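You operate a simulated robot arm through the tools that you are given. There is no shell and no other tool. Be economical: measure what you need, move in short steps, check, and stop when the job is done.

The job below is to be done with a simulated robot arm. You get a single attempt, and the scene is never put back.

JOB
Put the blue tin with a steel knob and the white tablet with a blue band in the blue bowl.
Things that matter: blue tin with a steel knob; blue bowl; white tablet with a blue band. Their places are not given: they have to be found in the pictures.

The check looks at the end state, three seconds after you hand in, the way a careful person would. Anything else that was tipped, shoved, dropped, spilled or broken makes it a failure.

ROBOT AND FRAMES
A 7-joint arm with a two-finger parallel gripper, fixed in place. Base frame: the origin is at the foot of the arm, x ahead of it, y to its left, z up; the work surface is at about z = 850. Readings come in mm, degrees, newtons and seconds.
With the tool pointing down near the work surface it reaches from about 300 to 700 mm from the base axis. Its first joint turns from -66.0 to 66.0 degrees. Payload 1.57 kg.
The TCP is the grasp point between the finger pads, 30 mm short of the fingertips. In the tool frame z runs along the fingers and y along their closing line. The gripper opens to 110 mm. The fingers are 24 mm wide and 12 mm thick; the gripper's body (48 by 112 mm) begins 78 mm behind the TCP.
Orientation is told as [roll, pitch, yaw] about the base's x, y, z axes, in that order, counted from this pose: with the fingers straight down and closing along the base's y, the tool's x points along the base's -x, its y along +y and its z along -z.

CONTROLS
- The arm moves only by the tool play_rows. Its argument "increments" is a list of rows, each an object of numbers (a shift or turn left out is 0, a gripper value left out holds the last): "jaw": the opening, from 0 (shut) to 1 (fully open); "tx", "ty", "tz": the shift along the tool's x, y, z in mm; "ax", "ay", "az": the turn, a rotation vector about the tool's x, y, z in degrees. In form: [{"jaw": .., "tx": .., "ty": .., "tz": .., "ax": .., "ay": .., "az": ..}, ...]. A call has 1 to 8 rows; each row shifts and turns the commanded pose from where the row before left it, along the tool's axes as they then stand. Each row takes 0.2 s and may step no farther than 50 mm and 8.6 degrees from the row before; otherwise, or with a gripper value out of range, the whole call is refused. A pose out of reach is approached as far as the arm can. The call stops where the force on the tool passes 40 N (or 10 N more than at its start, if that is more) or the arm is blocked; 0.2 s more then pass. Each finger travels about 108 mm/s and halts on what it meets, pressing with about 31 N; the grip force reading is that of the motor and also rises with nothing between the fingers. The clock runs only during rows and for 0.2 s after the last one: add rows that do not move to give the fingers time. It gives the time, the measured TCP pose, the force on the tool (base axes), the opening and the grip force at its end, in the units of the frame above (readings bear some noise).
- Cameras (640 x 400 px; columns grow to the right, rows downward): "scene" is fixed at [177.6, -417.7, 1388.4]; the picture's right is [0.55, -0.84, 0.00], its down [-0.60, -0.39, -0.70] and it looks along [0.59, 0.38, -0.71] (base axes); focal length 214 px, centre (320, 200). "wrist" rides on the gripper at [-36, 0, -80] in the tool frame; the picture's right is [0.00, -1.00, 0.00], its down [0.97, 0.00, -0.24] and it looks along [0.24, 0.00, 0.97] (tool axes); focal length 218 px, centre (320, 200).
- capture(camera): a new picture of that camera. It takes no simulated time.
- locate(camera, pixels): for up to 12 pixels [column, row] of the newest picture of that camera ("zoom" is the newest enlarged one), the place [x, y, z] in the base frame of the surface seen there, good to about 2 mm. It takes no simulated time.
- enlarge(camera, box): a new picture of the part [left, top, right, bottom] of that camera's present view, enlarged. It takes no simulated time.
- finish_job(): hands the job in; it is judged then, once.

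Work in short steps. Measure before you move; look again where a grasp or a placing could have gone wrong, and mend it. You have 60 turns and 26 pictures in all, those below and enlarged ones among them. Open the gripper and draw the arm clear of the work before you hand the job in, unless the task says otherwise; then end with one line.

The tools are called as name(argument=value, ...) on one line, values as JSON. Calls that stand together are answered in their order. play_rows: Moves the arm, as the interface text tells. Its arguments: {"type":"object","properties":{"increments":{"type":"array","items":{"type":"object","properties":{"jaw":{"type":"number"},"tx":{"type":"number"},"ty":{"type":"number"},"tz":{"type":"number"},"ax":{"type":"number"},"ay":{"type":"number"},"az":{"type":"number"}}}}},"required":["increments"]} The other tools are called the same way: capture (camera) takes a picture; locate (camera, pixels) gives the place of the surface under pixels of a picture; enlarge (camera, box) takes an enlarged picture of a part of a camera's view; finish_job () hands the job in.

At the start:

```text
time: 0.0
eef_pos: [434.3, -116.1, 1173.2]
orientation: [-0.1, -0.1, 0.1]
wrist_force: [0.2, 0.5, -0.2]
finger_gap: 110.0
grip_force: 0.1
```

scene: 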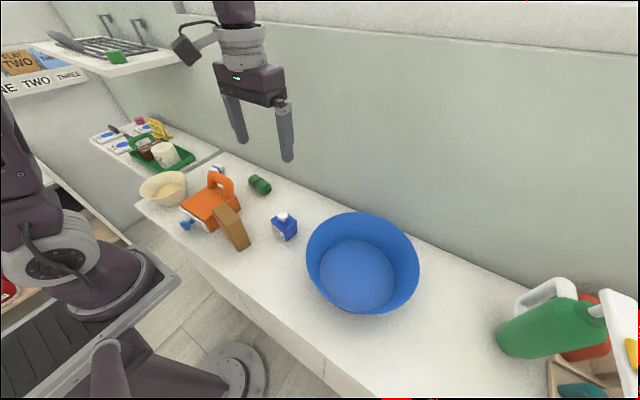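
wrist: 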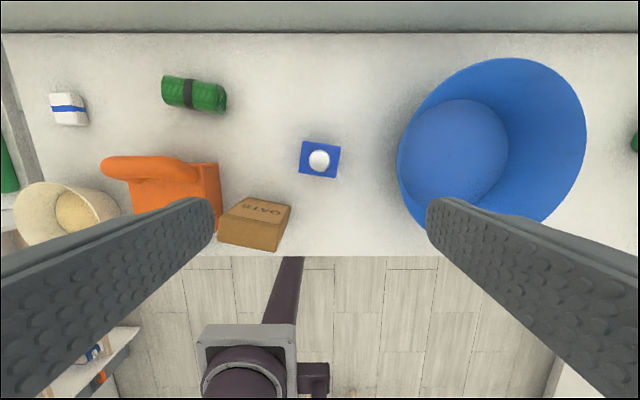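

The wrist view shows the blue tin at (319,160), the white tablet with a blue band at (68,109), and the bowl at (490,140). I'll measure these and enlarge the view for detail.

locate(camera="wrist", pixels=[[319, 160], [303, 143], [338, 147], [336, 177], [300, 173], [68, 109], [53, 95], [83, 95], [88, 124], [57, 124], [460, 150], [400, 160]])

enlarge(camera="scene", box=[130, 140, 310, 260])

enlarge(camera="wrist", box=[0, 60, 240, 210])

```text
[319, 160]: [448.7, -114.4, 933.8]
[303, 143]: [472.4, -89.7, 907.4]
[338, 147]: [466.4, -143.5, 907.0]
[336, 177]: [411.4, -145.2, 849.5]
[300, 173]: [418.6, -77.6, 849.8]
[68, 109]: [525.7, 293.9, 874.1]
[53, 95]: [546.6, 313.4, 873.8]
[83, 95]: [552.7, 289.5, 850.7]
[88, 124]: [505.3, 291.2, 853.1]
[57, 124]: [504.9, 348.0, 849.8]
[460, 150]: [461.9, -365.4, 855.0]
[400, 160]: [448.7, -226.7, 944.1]
```

```text
3.33 times, centred on (220, 200) of scene
```

zoom: 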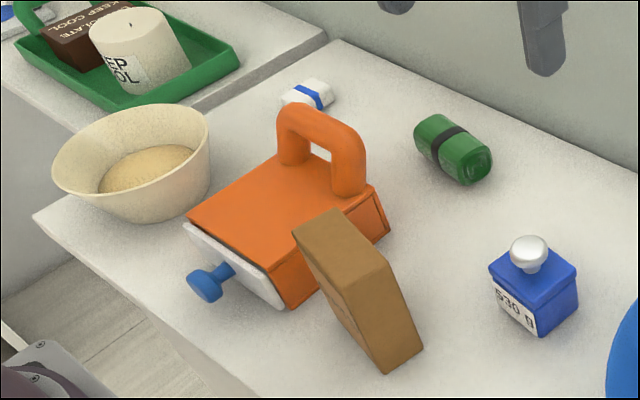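

```text
2.67 times, centred on (120, 135) of wrist
```

zoom: 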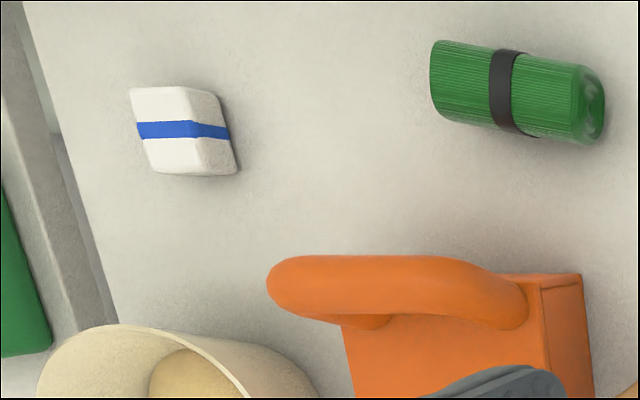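

The tin stands at about (446,-115), with its lid top near 907 and knob top at 934. I'll measure the tablet's corners in the zoom (130,88)-(238,172), and the bowl's rim and floor in the wrist picture.

locate(camera="zoom", pixels=[[134, 92], [180, 90], [200, 165], [157, 168], [170, 130], [215, 98], [234, 168], [225, 133], [140, 130]])

locate(camera="wrist", pixels=[[520, 61], [583, 130], [399, 160], [515, 226], [460, 105], [415, 150], [500, 150], [460, 195], [470, 75], [405, 200], [319, 153], [319, 167]])

enlarge(camera="wrist", box=[272, 130, 368, 190])

```text
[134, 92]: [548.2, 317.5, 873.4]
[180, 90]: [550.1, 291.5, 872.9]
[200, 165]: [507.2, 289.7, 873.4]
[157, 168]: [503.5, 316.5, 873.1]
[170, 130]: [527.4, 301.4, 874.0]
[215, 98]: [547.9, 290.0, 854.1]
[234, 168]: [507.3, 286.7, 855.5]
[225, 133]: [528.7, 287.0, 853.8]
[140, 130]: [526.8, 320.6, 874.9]
```

```text
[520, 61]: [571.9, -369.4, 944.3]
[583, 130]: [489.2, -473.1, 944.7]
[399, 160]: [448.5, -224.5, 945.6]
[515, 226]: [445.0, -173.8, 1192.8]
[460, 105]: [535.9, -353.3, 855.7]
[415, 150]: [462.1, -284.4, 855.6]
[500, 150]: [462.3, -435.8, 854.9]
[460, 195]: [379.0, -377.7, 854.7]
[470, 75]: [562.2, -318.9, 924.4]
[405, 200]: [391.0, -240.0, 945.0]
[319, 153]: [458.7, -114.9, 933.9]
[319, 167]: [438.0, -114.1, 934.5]
```

```text
6.67 times, centred on (320, 160) of wrist
```

zoom: 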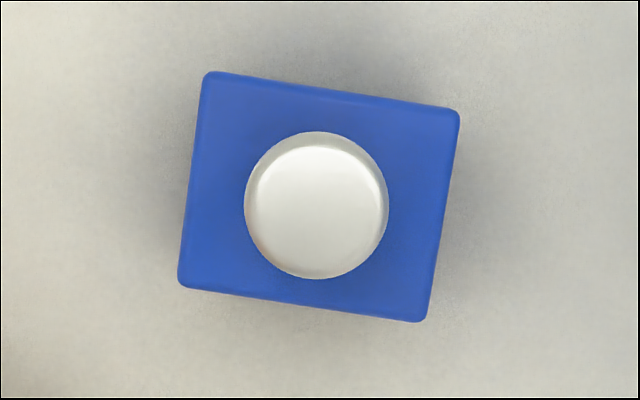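

locate(camera="zoom", pixels=[[212, 78], [455, 115], [425, 315], [185, 282], [318, 140], [318, 270], [250, 205], [384, 205]])

```text
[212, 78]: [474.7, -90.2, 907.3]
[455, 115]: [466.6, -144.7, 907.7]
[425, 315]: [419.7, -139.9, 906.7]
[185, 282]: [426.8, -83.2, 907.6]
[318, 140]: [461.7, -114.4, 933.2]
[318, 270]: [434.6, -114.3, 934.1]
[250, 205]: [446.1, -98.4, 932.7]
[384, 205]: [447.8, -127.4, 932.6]
```

The tin is centred at (447,-114.5) and measures 55 by 48 mm, yawed about -8.4°. I'll align above it and come down partway.

play_rows(increments=[{"jaw": 1, "tx": -12.7, "ty": 1.5, "tz": 40}, {"az": 8.4}, {"tz": 45}, {"tz": 45}, {"tz": 40}, {}])

capture(camera="wrist")

```text
time: 1.4
eef_pos: [444.9, -114.0, 1003.1]
orientation: [0.0, 0.1, -8.4]
wrist_force: [-0.1, 0.6, 0.0]
finger_gap: 110.1
grip_force: 0.1
```

```text
20 pictures are left
```

wrist: 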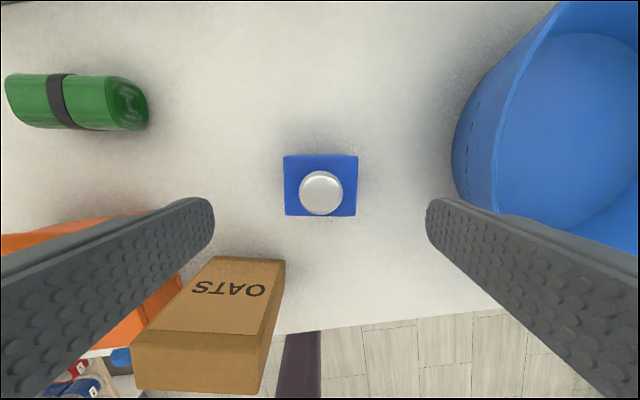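

The jaws are aligned with the tin, but the left finger may land near the oats box, so I'll check the box's nearest corners at (285,258) and the orange item.

locate(camera="wrist", pixels=[[283, 261], [284, 285], [213, 257], [240, 280], [262, 385], [270, 300], [180, 290], [460, 160], [357, 158], [286, 158]])

```text
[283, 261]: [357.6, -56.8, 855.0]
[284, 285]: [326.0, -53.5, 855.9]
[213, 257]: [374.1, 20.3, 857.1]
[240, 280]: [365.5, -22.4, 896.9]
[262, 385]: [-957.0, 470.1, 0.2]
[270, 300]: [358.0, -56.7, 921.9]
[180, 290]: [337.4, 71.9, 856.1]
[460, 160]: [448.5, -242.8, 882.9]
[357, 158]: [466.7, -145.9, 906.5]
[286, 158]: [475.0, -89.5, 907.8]
```

The box ends at x≈374, clear of the fingers (x≥430). I'll go down to z≈886 and close.

play_rows(increments=[{"tx": -2, "tz": 40}, {"tz": 40}, {"tz": 37}, {}, {"jaw": 0.35}, {"jaw": 0.35}, {"jaw": 0.35}, {}])

play_rows(increments=[{"jaw": 0.3}, {"jaw": 0.3}, {}])

```text
time: 3.2
eef_pos: [447.2, -115.4, 887.5]
orientation: [0.0, -0.1, -8.5]
wrist_force: [0.2, -0.5, 0.7]
finger_gap: 59.7
grip_force: 31.3
```

```text
time: 4.0
eef_pos: [447.2, -114.7, 886.4]
orientation: [0.0, -0.1, -8.4]
wrist_force: [0.4, 1.3, 0.0]
finger_gap: 59.8
grip_force: 30.7
```

The tin is held at a gap of 59.8. I'll lift it a little and check that body and lid come up together.

play_rows(increments=[{"tz": -15}, {"tz": -25}, {"tz": -40}, {"tz": -40}, {}])

enlarge(camera="scene", box=[200, 100, 440, 320])

```text
time: 5.2
eef_pos: [447.3, -114.0, 1007.6]
orientation: [0.0, 0.0, -8.4]
wrist_force: [0.3, 0.1, -5.3]
finger_gap: 59.9
grip_force: 30.7
```

```text
1.82 times, centred on (320, 210) of scene
```

zoom: 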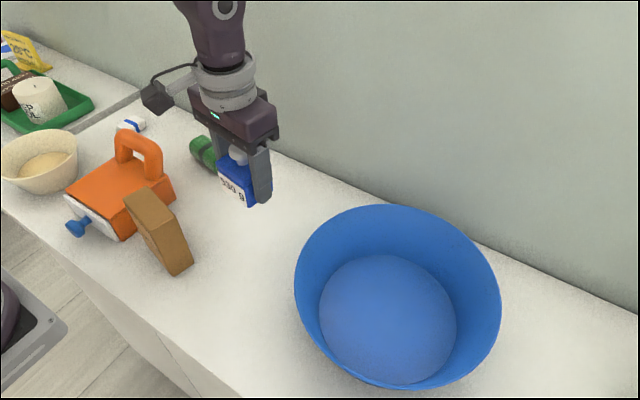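

The whole tin came up (-5.3 N). Next I'll pin down the bowl floor and rim in this zoom.

locate(camera="zoom", pixels=[[385, 258], [322, 310], [453, 330], [395, 382], [390, 207], [297, 275], [498, 300], [388, 320], [470, 240], [325, 225]])

```text
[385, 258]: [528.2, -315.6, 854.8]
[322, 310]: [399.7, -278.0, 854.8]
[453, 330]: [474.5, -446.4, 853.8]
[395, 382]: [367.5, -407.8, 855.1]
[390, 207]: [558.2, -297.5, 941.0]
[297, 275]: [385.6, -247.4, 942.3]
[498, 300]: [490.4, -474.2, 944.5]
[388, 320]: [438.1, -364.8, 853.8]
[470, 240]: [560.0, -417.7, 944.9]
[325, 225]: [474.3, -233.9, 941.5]
```

Bowl floor centre is about (447,-360) with a radius near 90 at z≈855. I'll straighten the tin and carry it to (480,-358).

play_rows(increments=[{"tz": -20, "az": -8.4}, {"tx": -8, "ty": -44}, {"tx": -8, "ty": -50}, {"tx": -8, "ty": -50}, {"tx": -8.7, "ty": -50}, {"ty": -50}, {}])

capture(camera="wrist")

```text
refused: row 3 steps farther than a row can; nothing moved
```

```text
18 pictures are left
```

wrist: 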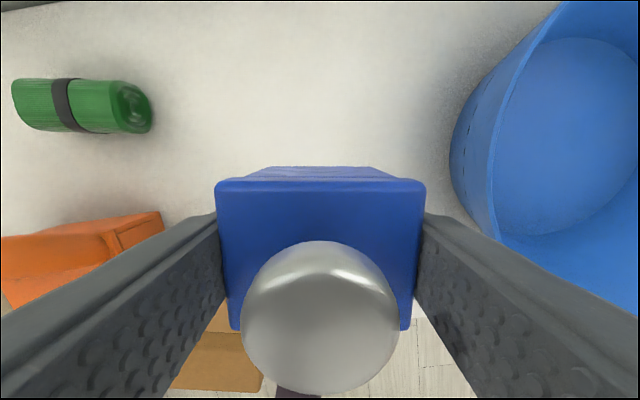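

The call was refused because a step was too long. I'll resend it with smaller steps; the tin is still firmly held.

play_rows(increments=[{"tz": -20, "az": -8.4}, {"tx": -7, "ty": -41}, {"tx": -7, "ty": -41}, {"tx": -7, "ty": -41}, {"tx": -6, "ty": -41}, {"tx": -6, "ty": -41}, {"ty": -39}, {}])

capture(camera="wrist")

```text
time: 7.0
eef_pos: [481.1, -359.3, 1027.0]
orientation: [0.0, -0.1, 0.1]
wrist_force: [0.1, 0.3, -4.6]
finger_gap: 60.0
grip_force: 31.2
```

```text
17 pictures are left
```

wrist: 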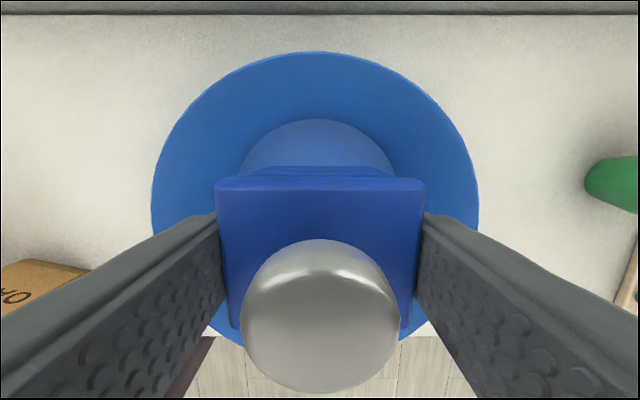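

The tin is over the bowl, centred in columns (152–478). I'll lower it to the floor.

play_rows(increments=[{"tz": 40}, {"tz": 40}, {"tz": 35}, {"tz": 12}, {"tz": 6}, {}])

```text
time: 8.4
eef_pos: [480.8, -358.8, 893.4]
orientation: [0.1, 0.0, 0.1]
wrist_force: [0.3, -0.1, -5.7]
finger_gap: 59.6
grip_force: 30.7
```

The tin isn't touching yet, since the force is still only its weight. I'll lower 2 mm more, then open gently to about 85 mm.

play_rows(increments=[{"tz": 2}, {}, {"jaw": 0.62}, {"jaw": 0.75}, {"jaw": 0.75}])

capture(camera="wrist")

```text
time: 9.6
eef_pos: [480.7, -358.8, 892.8]
orientation: [0.1, 0.0, 0.1]
wrist_force: [-0.4, -0.1, 0.5]
finger_gap: 82.6
grip_force: 0.0
```

```text
16 pictures are left
```

wrist: 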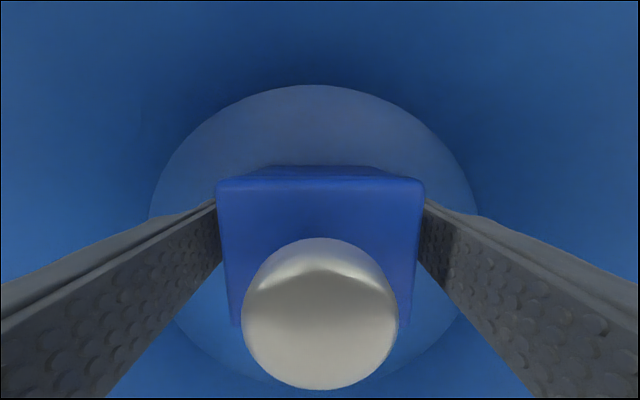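

The tin is released and standing. I'll rise out and begin moving toward the tablet, also checking the left shelf for clearance.

play_rows(increments=[{"tz": -30}, {"tz": -45}, {"tz": -45}, {"tz": -45}, {"tz": -30, "jaw": 1}, {"ty": 48}, {"ty": 48}, {"ty": 48}])

capture(camera="scene")

locate(camera="scene", pixels=[[125, 75], [190, 62], [85, 80], [165, 150], [210, 160], [218, 170], [215, 178], [160, 185]])

```text
time: 11.4
eef_pos: [479.8, -215.8, 1087.2]
orientation: [0.0, 0.0, 0.0]
wrist_force: [0.4, 0.2, 0.0]
finger_gap: 110.0
grip_force: 0.0
```

```text
15 pictures are left
```

scene: 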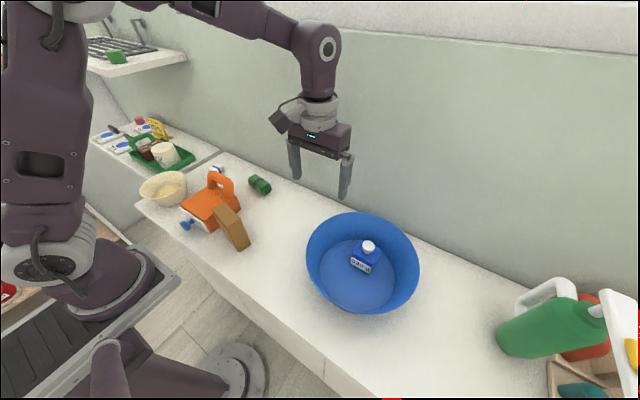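

```text
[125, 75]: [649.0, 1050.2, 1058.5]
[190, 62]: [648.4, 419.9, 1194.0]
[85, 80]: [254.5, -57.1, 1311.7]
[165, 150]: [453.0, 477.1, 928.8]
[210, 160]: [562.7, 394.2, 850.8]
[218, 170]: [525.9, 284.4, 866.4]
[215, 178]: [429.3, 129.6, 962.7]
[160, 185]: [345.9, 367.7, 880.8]
```

The tin sits upright in the bowl. The shelf at left (z≈1194) could matter near the tablet, so I'll measure its corners.

locate(camera="scene", pixels=[[186, 52], [186, 58], [150, 48], [105, 70], [150, 66], [105, 76], [170, 56], [120, 72], [95, 65], [281, 122], [272, 112]])

enlarge(camera="scene", box=[80, 20, 270, 220])

```text
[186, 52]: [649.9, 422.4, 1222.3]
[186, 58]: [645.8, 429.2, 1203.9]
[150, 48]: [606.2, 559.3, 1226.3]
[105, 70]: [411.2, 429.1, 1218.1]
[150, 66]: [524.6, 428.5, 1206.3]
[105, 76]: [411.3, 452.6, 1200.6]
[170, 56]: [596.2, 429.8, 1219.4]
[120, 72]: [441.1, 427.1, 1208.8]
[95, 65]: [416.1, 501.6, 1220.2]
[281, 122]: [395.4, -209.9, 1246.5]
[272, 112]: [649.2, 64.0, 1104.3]
```

```text
2.00 times, centred on (175, 120) of scene
```

zoom: 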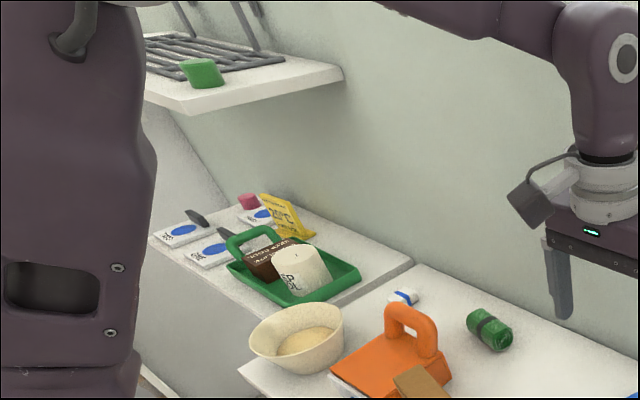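

The shelf edge is at y≈428, clear of the wrist at y≈303. I'll traverse at z≈1087 to above the tablet (527,303.5).

play_rows(increments=[{"tx": -3.9, "ty": 43.3}, {"tx": -3.9, "ty": 43.3}, {"tx": -3.9, "ty": 43.3}, {"tx": -3.9, "ty": 43.3}, {"tx": -3.9, "ty": 43.3}, {"tx": -3.9, "ty": 43.3}, {}])

play_rows(increments=[{"tx": -3.9, "ty": 43.3}, {"tx": -3.9, "ty": 43.3}, {"tx": -3.9, "ty": 43.3}, {"tx": -3.9, "ty": 43.3}, {"tx": -3.9, "ty": 43.3}, {"tx": -3.9, "ty": 43.3, "jaw": 0.6}, {}])

capture(camera="wrist")

```text
time: 13.0
eef_pos: [505.9, 44.6, 1086.9]
orientation: [0.0, 0.0, 0.0]
wrist_force: [-0.1, -0.8, -0.3]
finger_gap: 110.2
grip_force: 0.1
```

```text
time: 14.6
eef_pos: [528.3, 305.4, 1087.5]
orientation: [0.0, 0.0, 0.0]
wrist_force: [0.7, -0.6, -0.5]
finger_gap: 65.7
grip_force: 0.0
```

```text
13 pictures are left
```

wrist: 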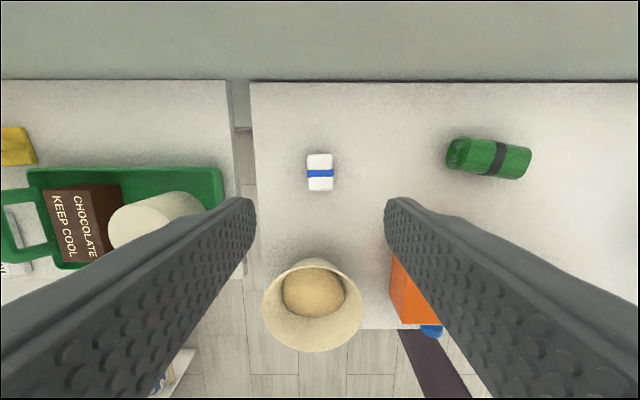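

The tablet lies at (320,172), aligned with the jaws at a 66 mm gap. I'll zoom in to measure it precisely.

enlarge(camera="wrist", box=[280, 147, 360, 197])

locate(camera="zoom", pixels=[[220, 65], [415, 60], [220, 350], [425, 340], [320, 210], [216, 210], [420, 210]])

locate(camera="wrist", pixels=[[312, 262], [270, 290], [358, 290], [312, 270], [395, 260]])

```text
8.00 times, centred on (320, 172) of wrist
```

zoom: 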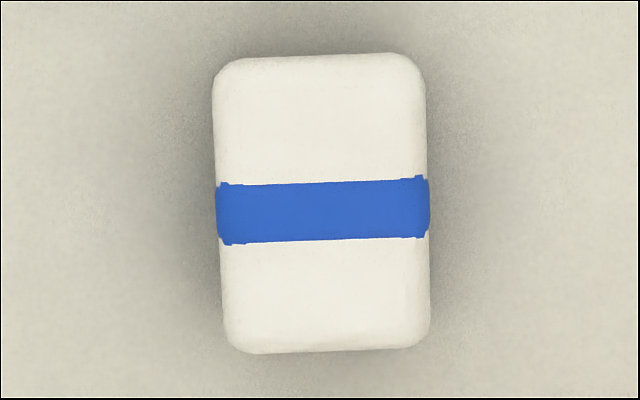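

```text
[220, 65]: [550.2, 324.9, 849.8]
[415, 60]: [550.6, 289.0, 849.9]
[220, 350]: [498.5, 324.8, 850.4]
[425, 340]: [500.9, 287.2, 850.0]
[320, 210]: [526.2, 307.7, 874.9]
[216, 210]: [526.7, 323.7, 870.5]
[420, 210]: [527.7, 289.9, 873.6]
```

```text
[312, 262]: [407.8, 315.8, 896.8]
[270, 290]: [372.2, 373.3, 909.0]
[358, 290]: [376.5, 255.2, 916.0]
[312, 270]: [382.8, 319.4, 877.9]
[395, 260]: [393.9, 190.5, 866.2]
```

The tablet is centred at (526.5,306.5), about 34 mm wide along y, and nothing is near the fingers. I'll go down to z≈884.

play_rows(increments=[{"tx": 1.5, "ty": 1, "tz": 45}, {"tz": 45}, {"tz": 45}, {"tz": 40}, {"tz": 20}, {"tz": 8}, {}])

play_rows(increments=[{"jaw": 0.4}, {"jaw": 0.2}, {"jaw": 0.2}, {"jaw": 0.2}])

```text
time: 16.2
eef_pos: [526.4, 306.1, 884.4]
orientation: [-0.1, 0.0, 0.0]
wrist_force: [-0.7, -0.1, 0.0]
finger_gap: 65.7
grip_force: 0.0
```

```text
time: 17.2
eef_pos: [525.2, 305.6, 884.0]
orientation: [0.0, 0.1, 0.1]
wrist_force: [-0.3, 0.7, 0.5]
finger_gap: 34.9
grip_force: 31.0
```

The tablet is gripped at 34.9 mm. I'll lift and check it.

play_rows(increments=[{"tz": -20}, {"tz": -45}, {"tz": -45}, {"tz": -45}, {"tz": -45}, {}])

capture(camera="wrist")

```text
time: 18.6
eef_pos: [526.9, 305.0, 1085.4]
orientation: [0.0, 0.1, 0.1]
wrist_force: [-0.7, -0.8, -0.1]
finger_gap: 34.6
grip_force: 31.1
```

```text
11 pictures are left
```

wrist: 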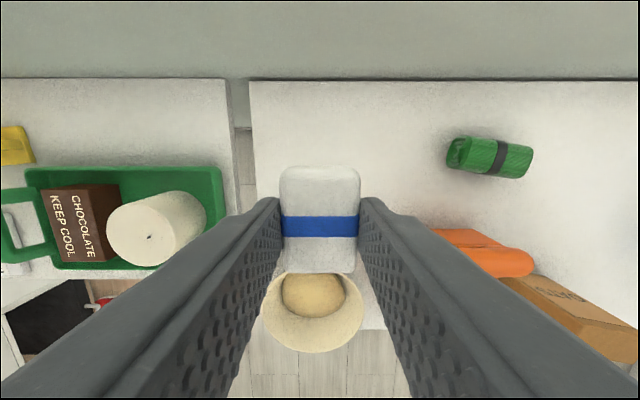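

The tablet is held securely. I'll carry it to above the free part of the bowl at about (412,-358).

play_rows(increments=[{"tx": 7.2, "ty": -41.5}, {"tx": 7.2, "ty": -41.5}, {"tx": 7.2, "ty": -41.5}, {"tx": 7.2, "ty": -41.5}, {"tx": 7.2, "ty": -41.5}, {"tx": 7.2, "ty": -41.5}, {"tx": 7.2, "ty": -41.5}, {"tx": 7.2, "ty": -41.5}])

play_rows(increments=[{"tx": 7.2, "ty": -41.5}, {"tx": 7.2, "ty": -41.5}, {"tx": 7.2, "ty": -41.5}, {"tx": 7.2, "ty": -41.5}, {"tx": 7.2, "ty": -41.5}, {"tx": 7.2, "ty": -41.5}, {"tx": 7.2, "ty": -41.5}, {"tx": 7.2, "ty": -41.5}])

capture(camera="wrist")

```text
time: 20.4
eef_pos: [469.2, -26.5, 1083.7]
orientation: [0.0, 0.0, 0.2]
wrist_force: [-0.1, -0.1, -0.4]
finger_gap: 34.8
grip_force: 30.6
```

```text
time: 22.2
eef_pos: [412.3, -359.0, 1083.7]
orientation: [-0.1, 0.0, 0.1]
wrist_force: [-0.1, -0.4, -0.8]
finger_gap: 34.8
grip_force: 31.4
```

```text
10 pictures are left
```

wrist: 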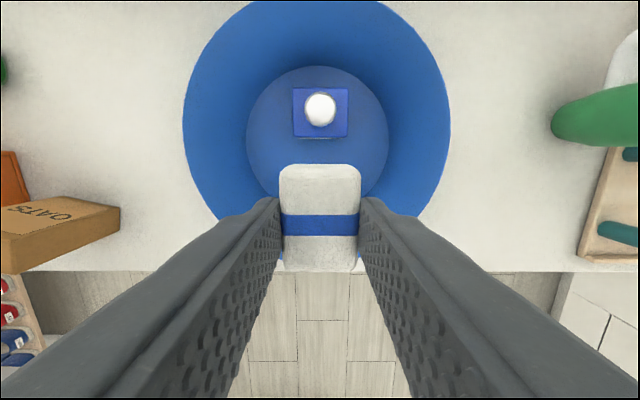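

The tablet is over the near side of the bowl and the tin is behind it at (320,112). I'll lower to z≈890 and release.

play_rows(increments=[{"tz": 45}, {"tz": 45}, {"tz": 45}, {"tz": 40}, {"tz": 14}, {"tz": 3}, {}])

```text
time: 23.8
eef_pos: [411.0, -357.5, 892.9]
orientation: [0.0, -0.1, 0.1]
wrist_force: [0.2, 0.4, -1.7]
finger_gap: 34.9
grip_force: 31.2
```

The tablet should be a few mm above the floor with little load. I'll lower 2.5 mm more and open.

play_rows(increments=[{"tz": 2.5}, {}, {"jaw": 0.45}, {"jaw": 0.6}, {"jaw": 0.6}])

play_rows(increments=[{"tz": -30}, {"tz": -45}, {"tz": -45}, {"tz": -45}, {"tz": -45}, {"ty": 45}, {"ty": 45}, {"ty": 45}])

capture(camera="scene")

```text
time: 25.0
eef_pos: [410.8, -355.7, 889.2]
orientation: [0.0, 0.0, 0.0]
wrist_force: [0.1, 0.4, -0.3]
finger_gap: 65.8
grip_force: 0.1
```

```text
time: 26.8
eef_pos: [410.0, -222.8, 1099.3]
orientation: [0.0, 0.1, 0.0]
wrist_force: [0.2, 0.5, 0.1]
finger_gap: 66.1
grip_force: 0.1
```

```text
9 pictures are left
```

scene: 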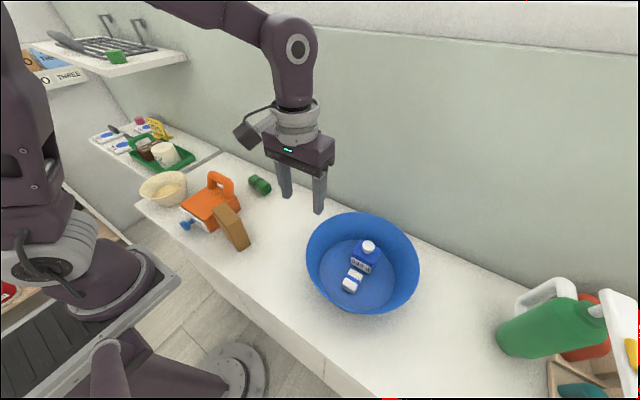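

The tin (366,255) and the tablet (352,280) both rest in the bowl, and nothing else has moved. I'll raise the arm clear with the gripper fully open.

play_rows(increments=[{"ty": 45, "jaw": 1}, {"ty": 45}, {"tz": -40}, {"tz": -35}, {}])

finish_job()

```text
time: 28.0
eef_pos: [410.7, -132.8, 1174.4]
orientation: [0.0, 0.0, 0.0]
wrist_force: [0.9, -0.5, 0.2]
finger_gap: 110.1
grip_force: 0.0
```

```text
The job is handed in.
```

The blue tin and the white tablet are both in the blue bowl, nothing else in the last picture looked moved, and the job is handed in with the gripper open and the arm clear.
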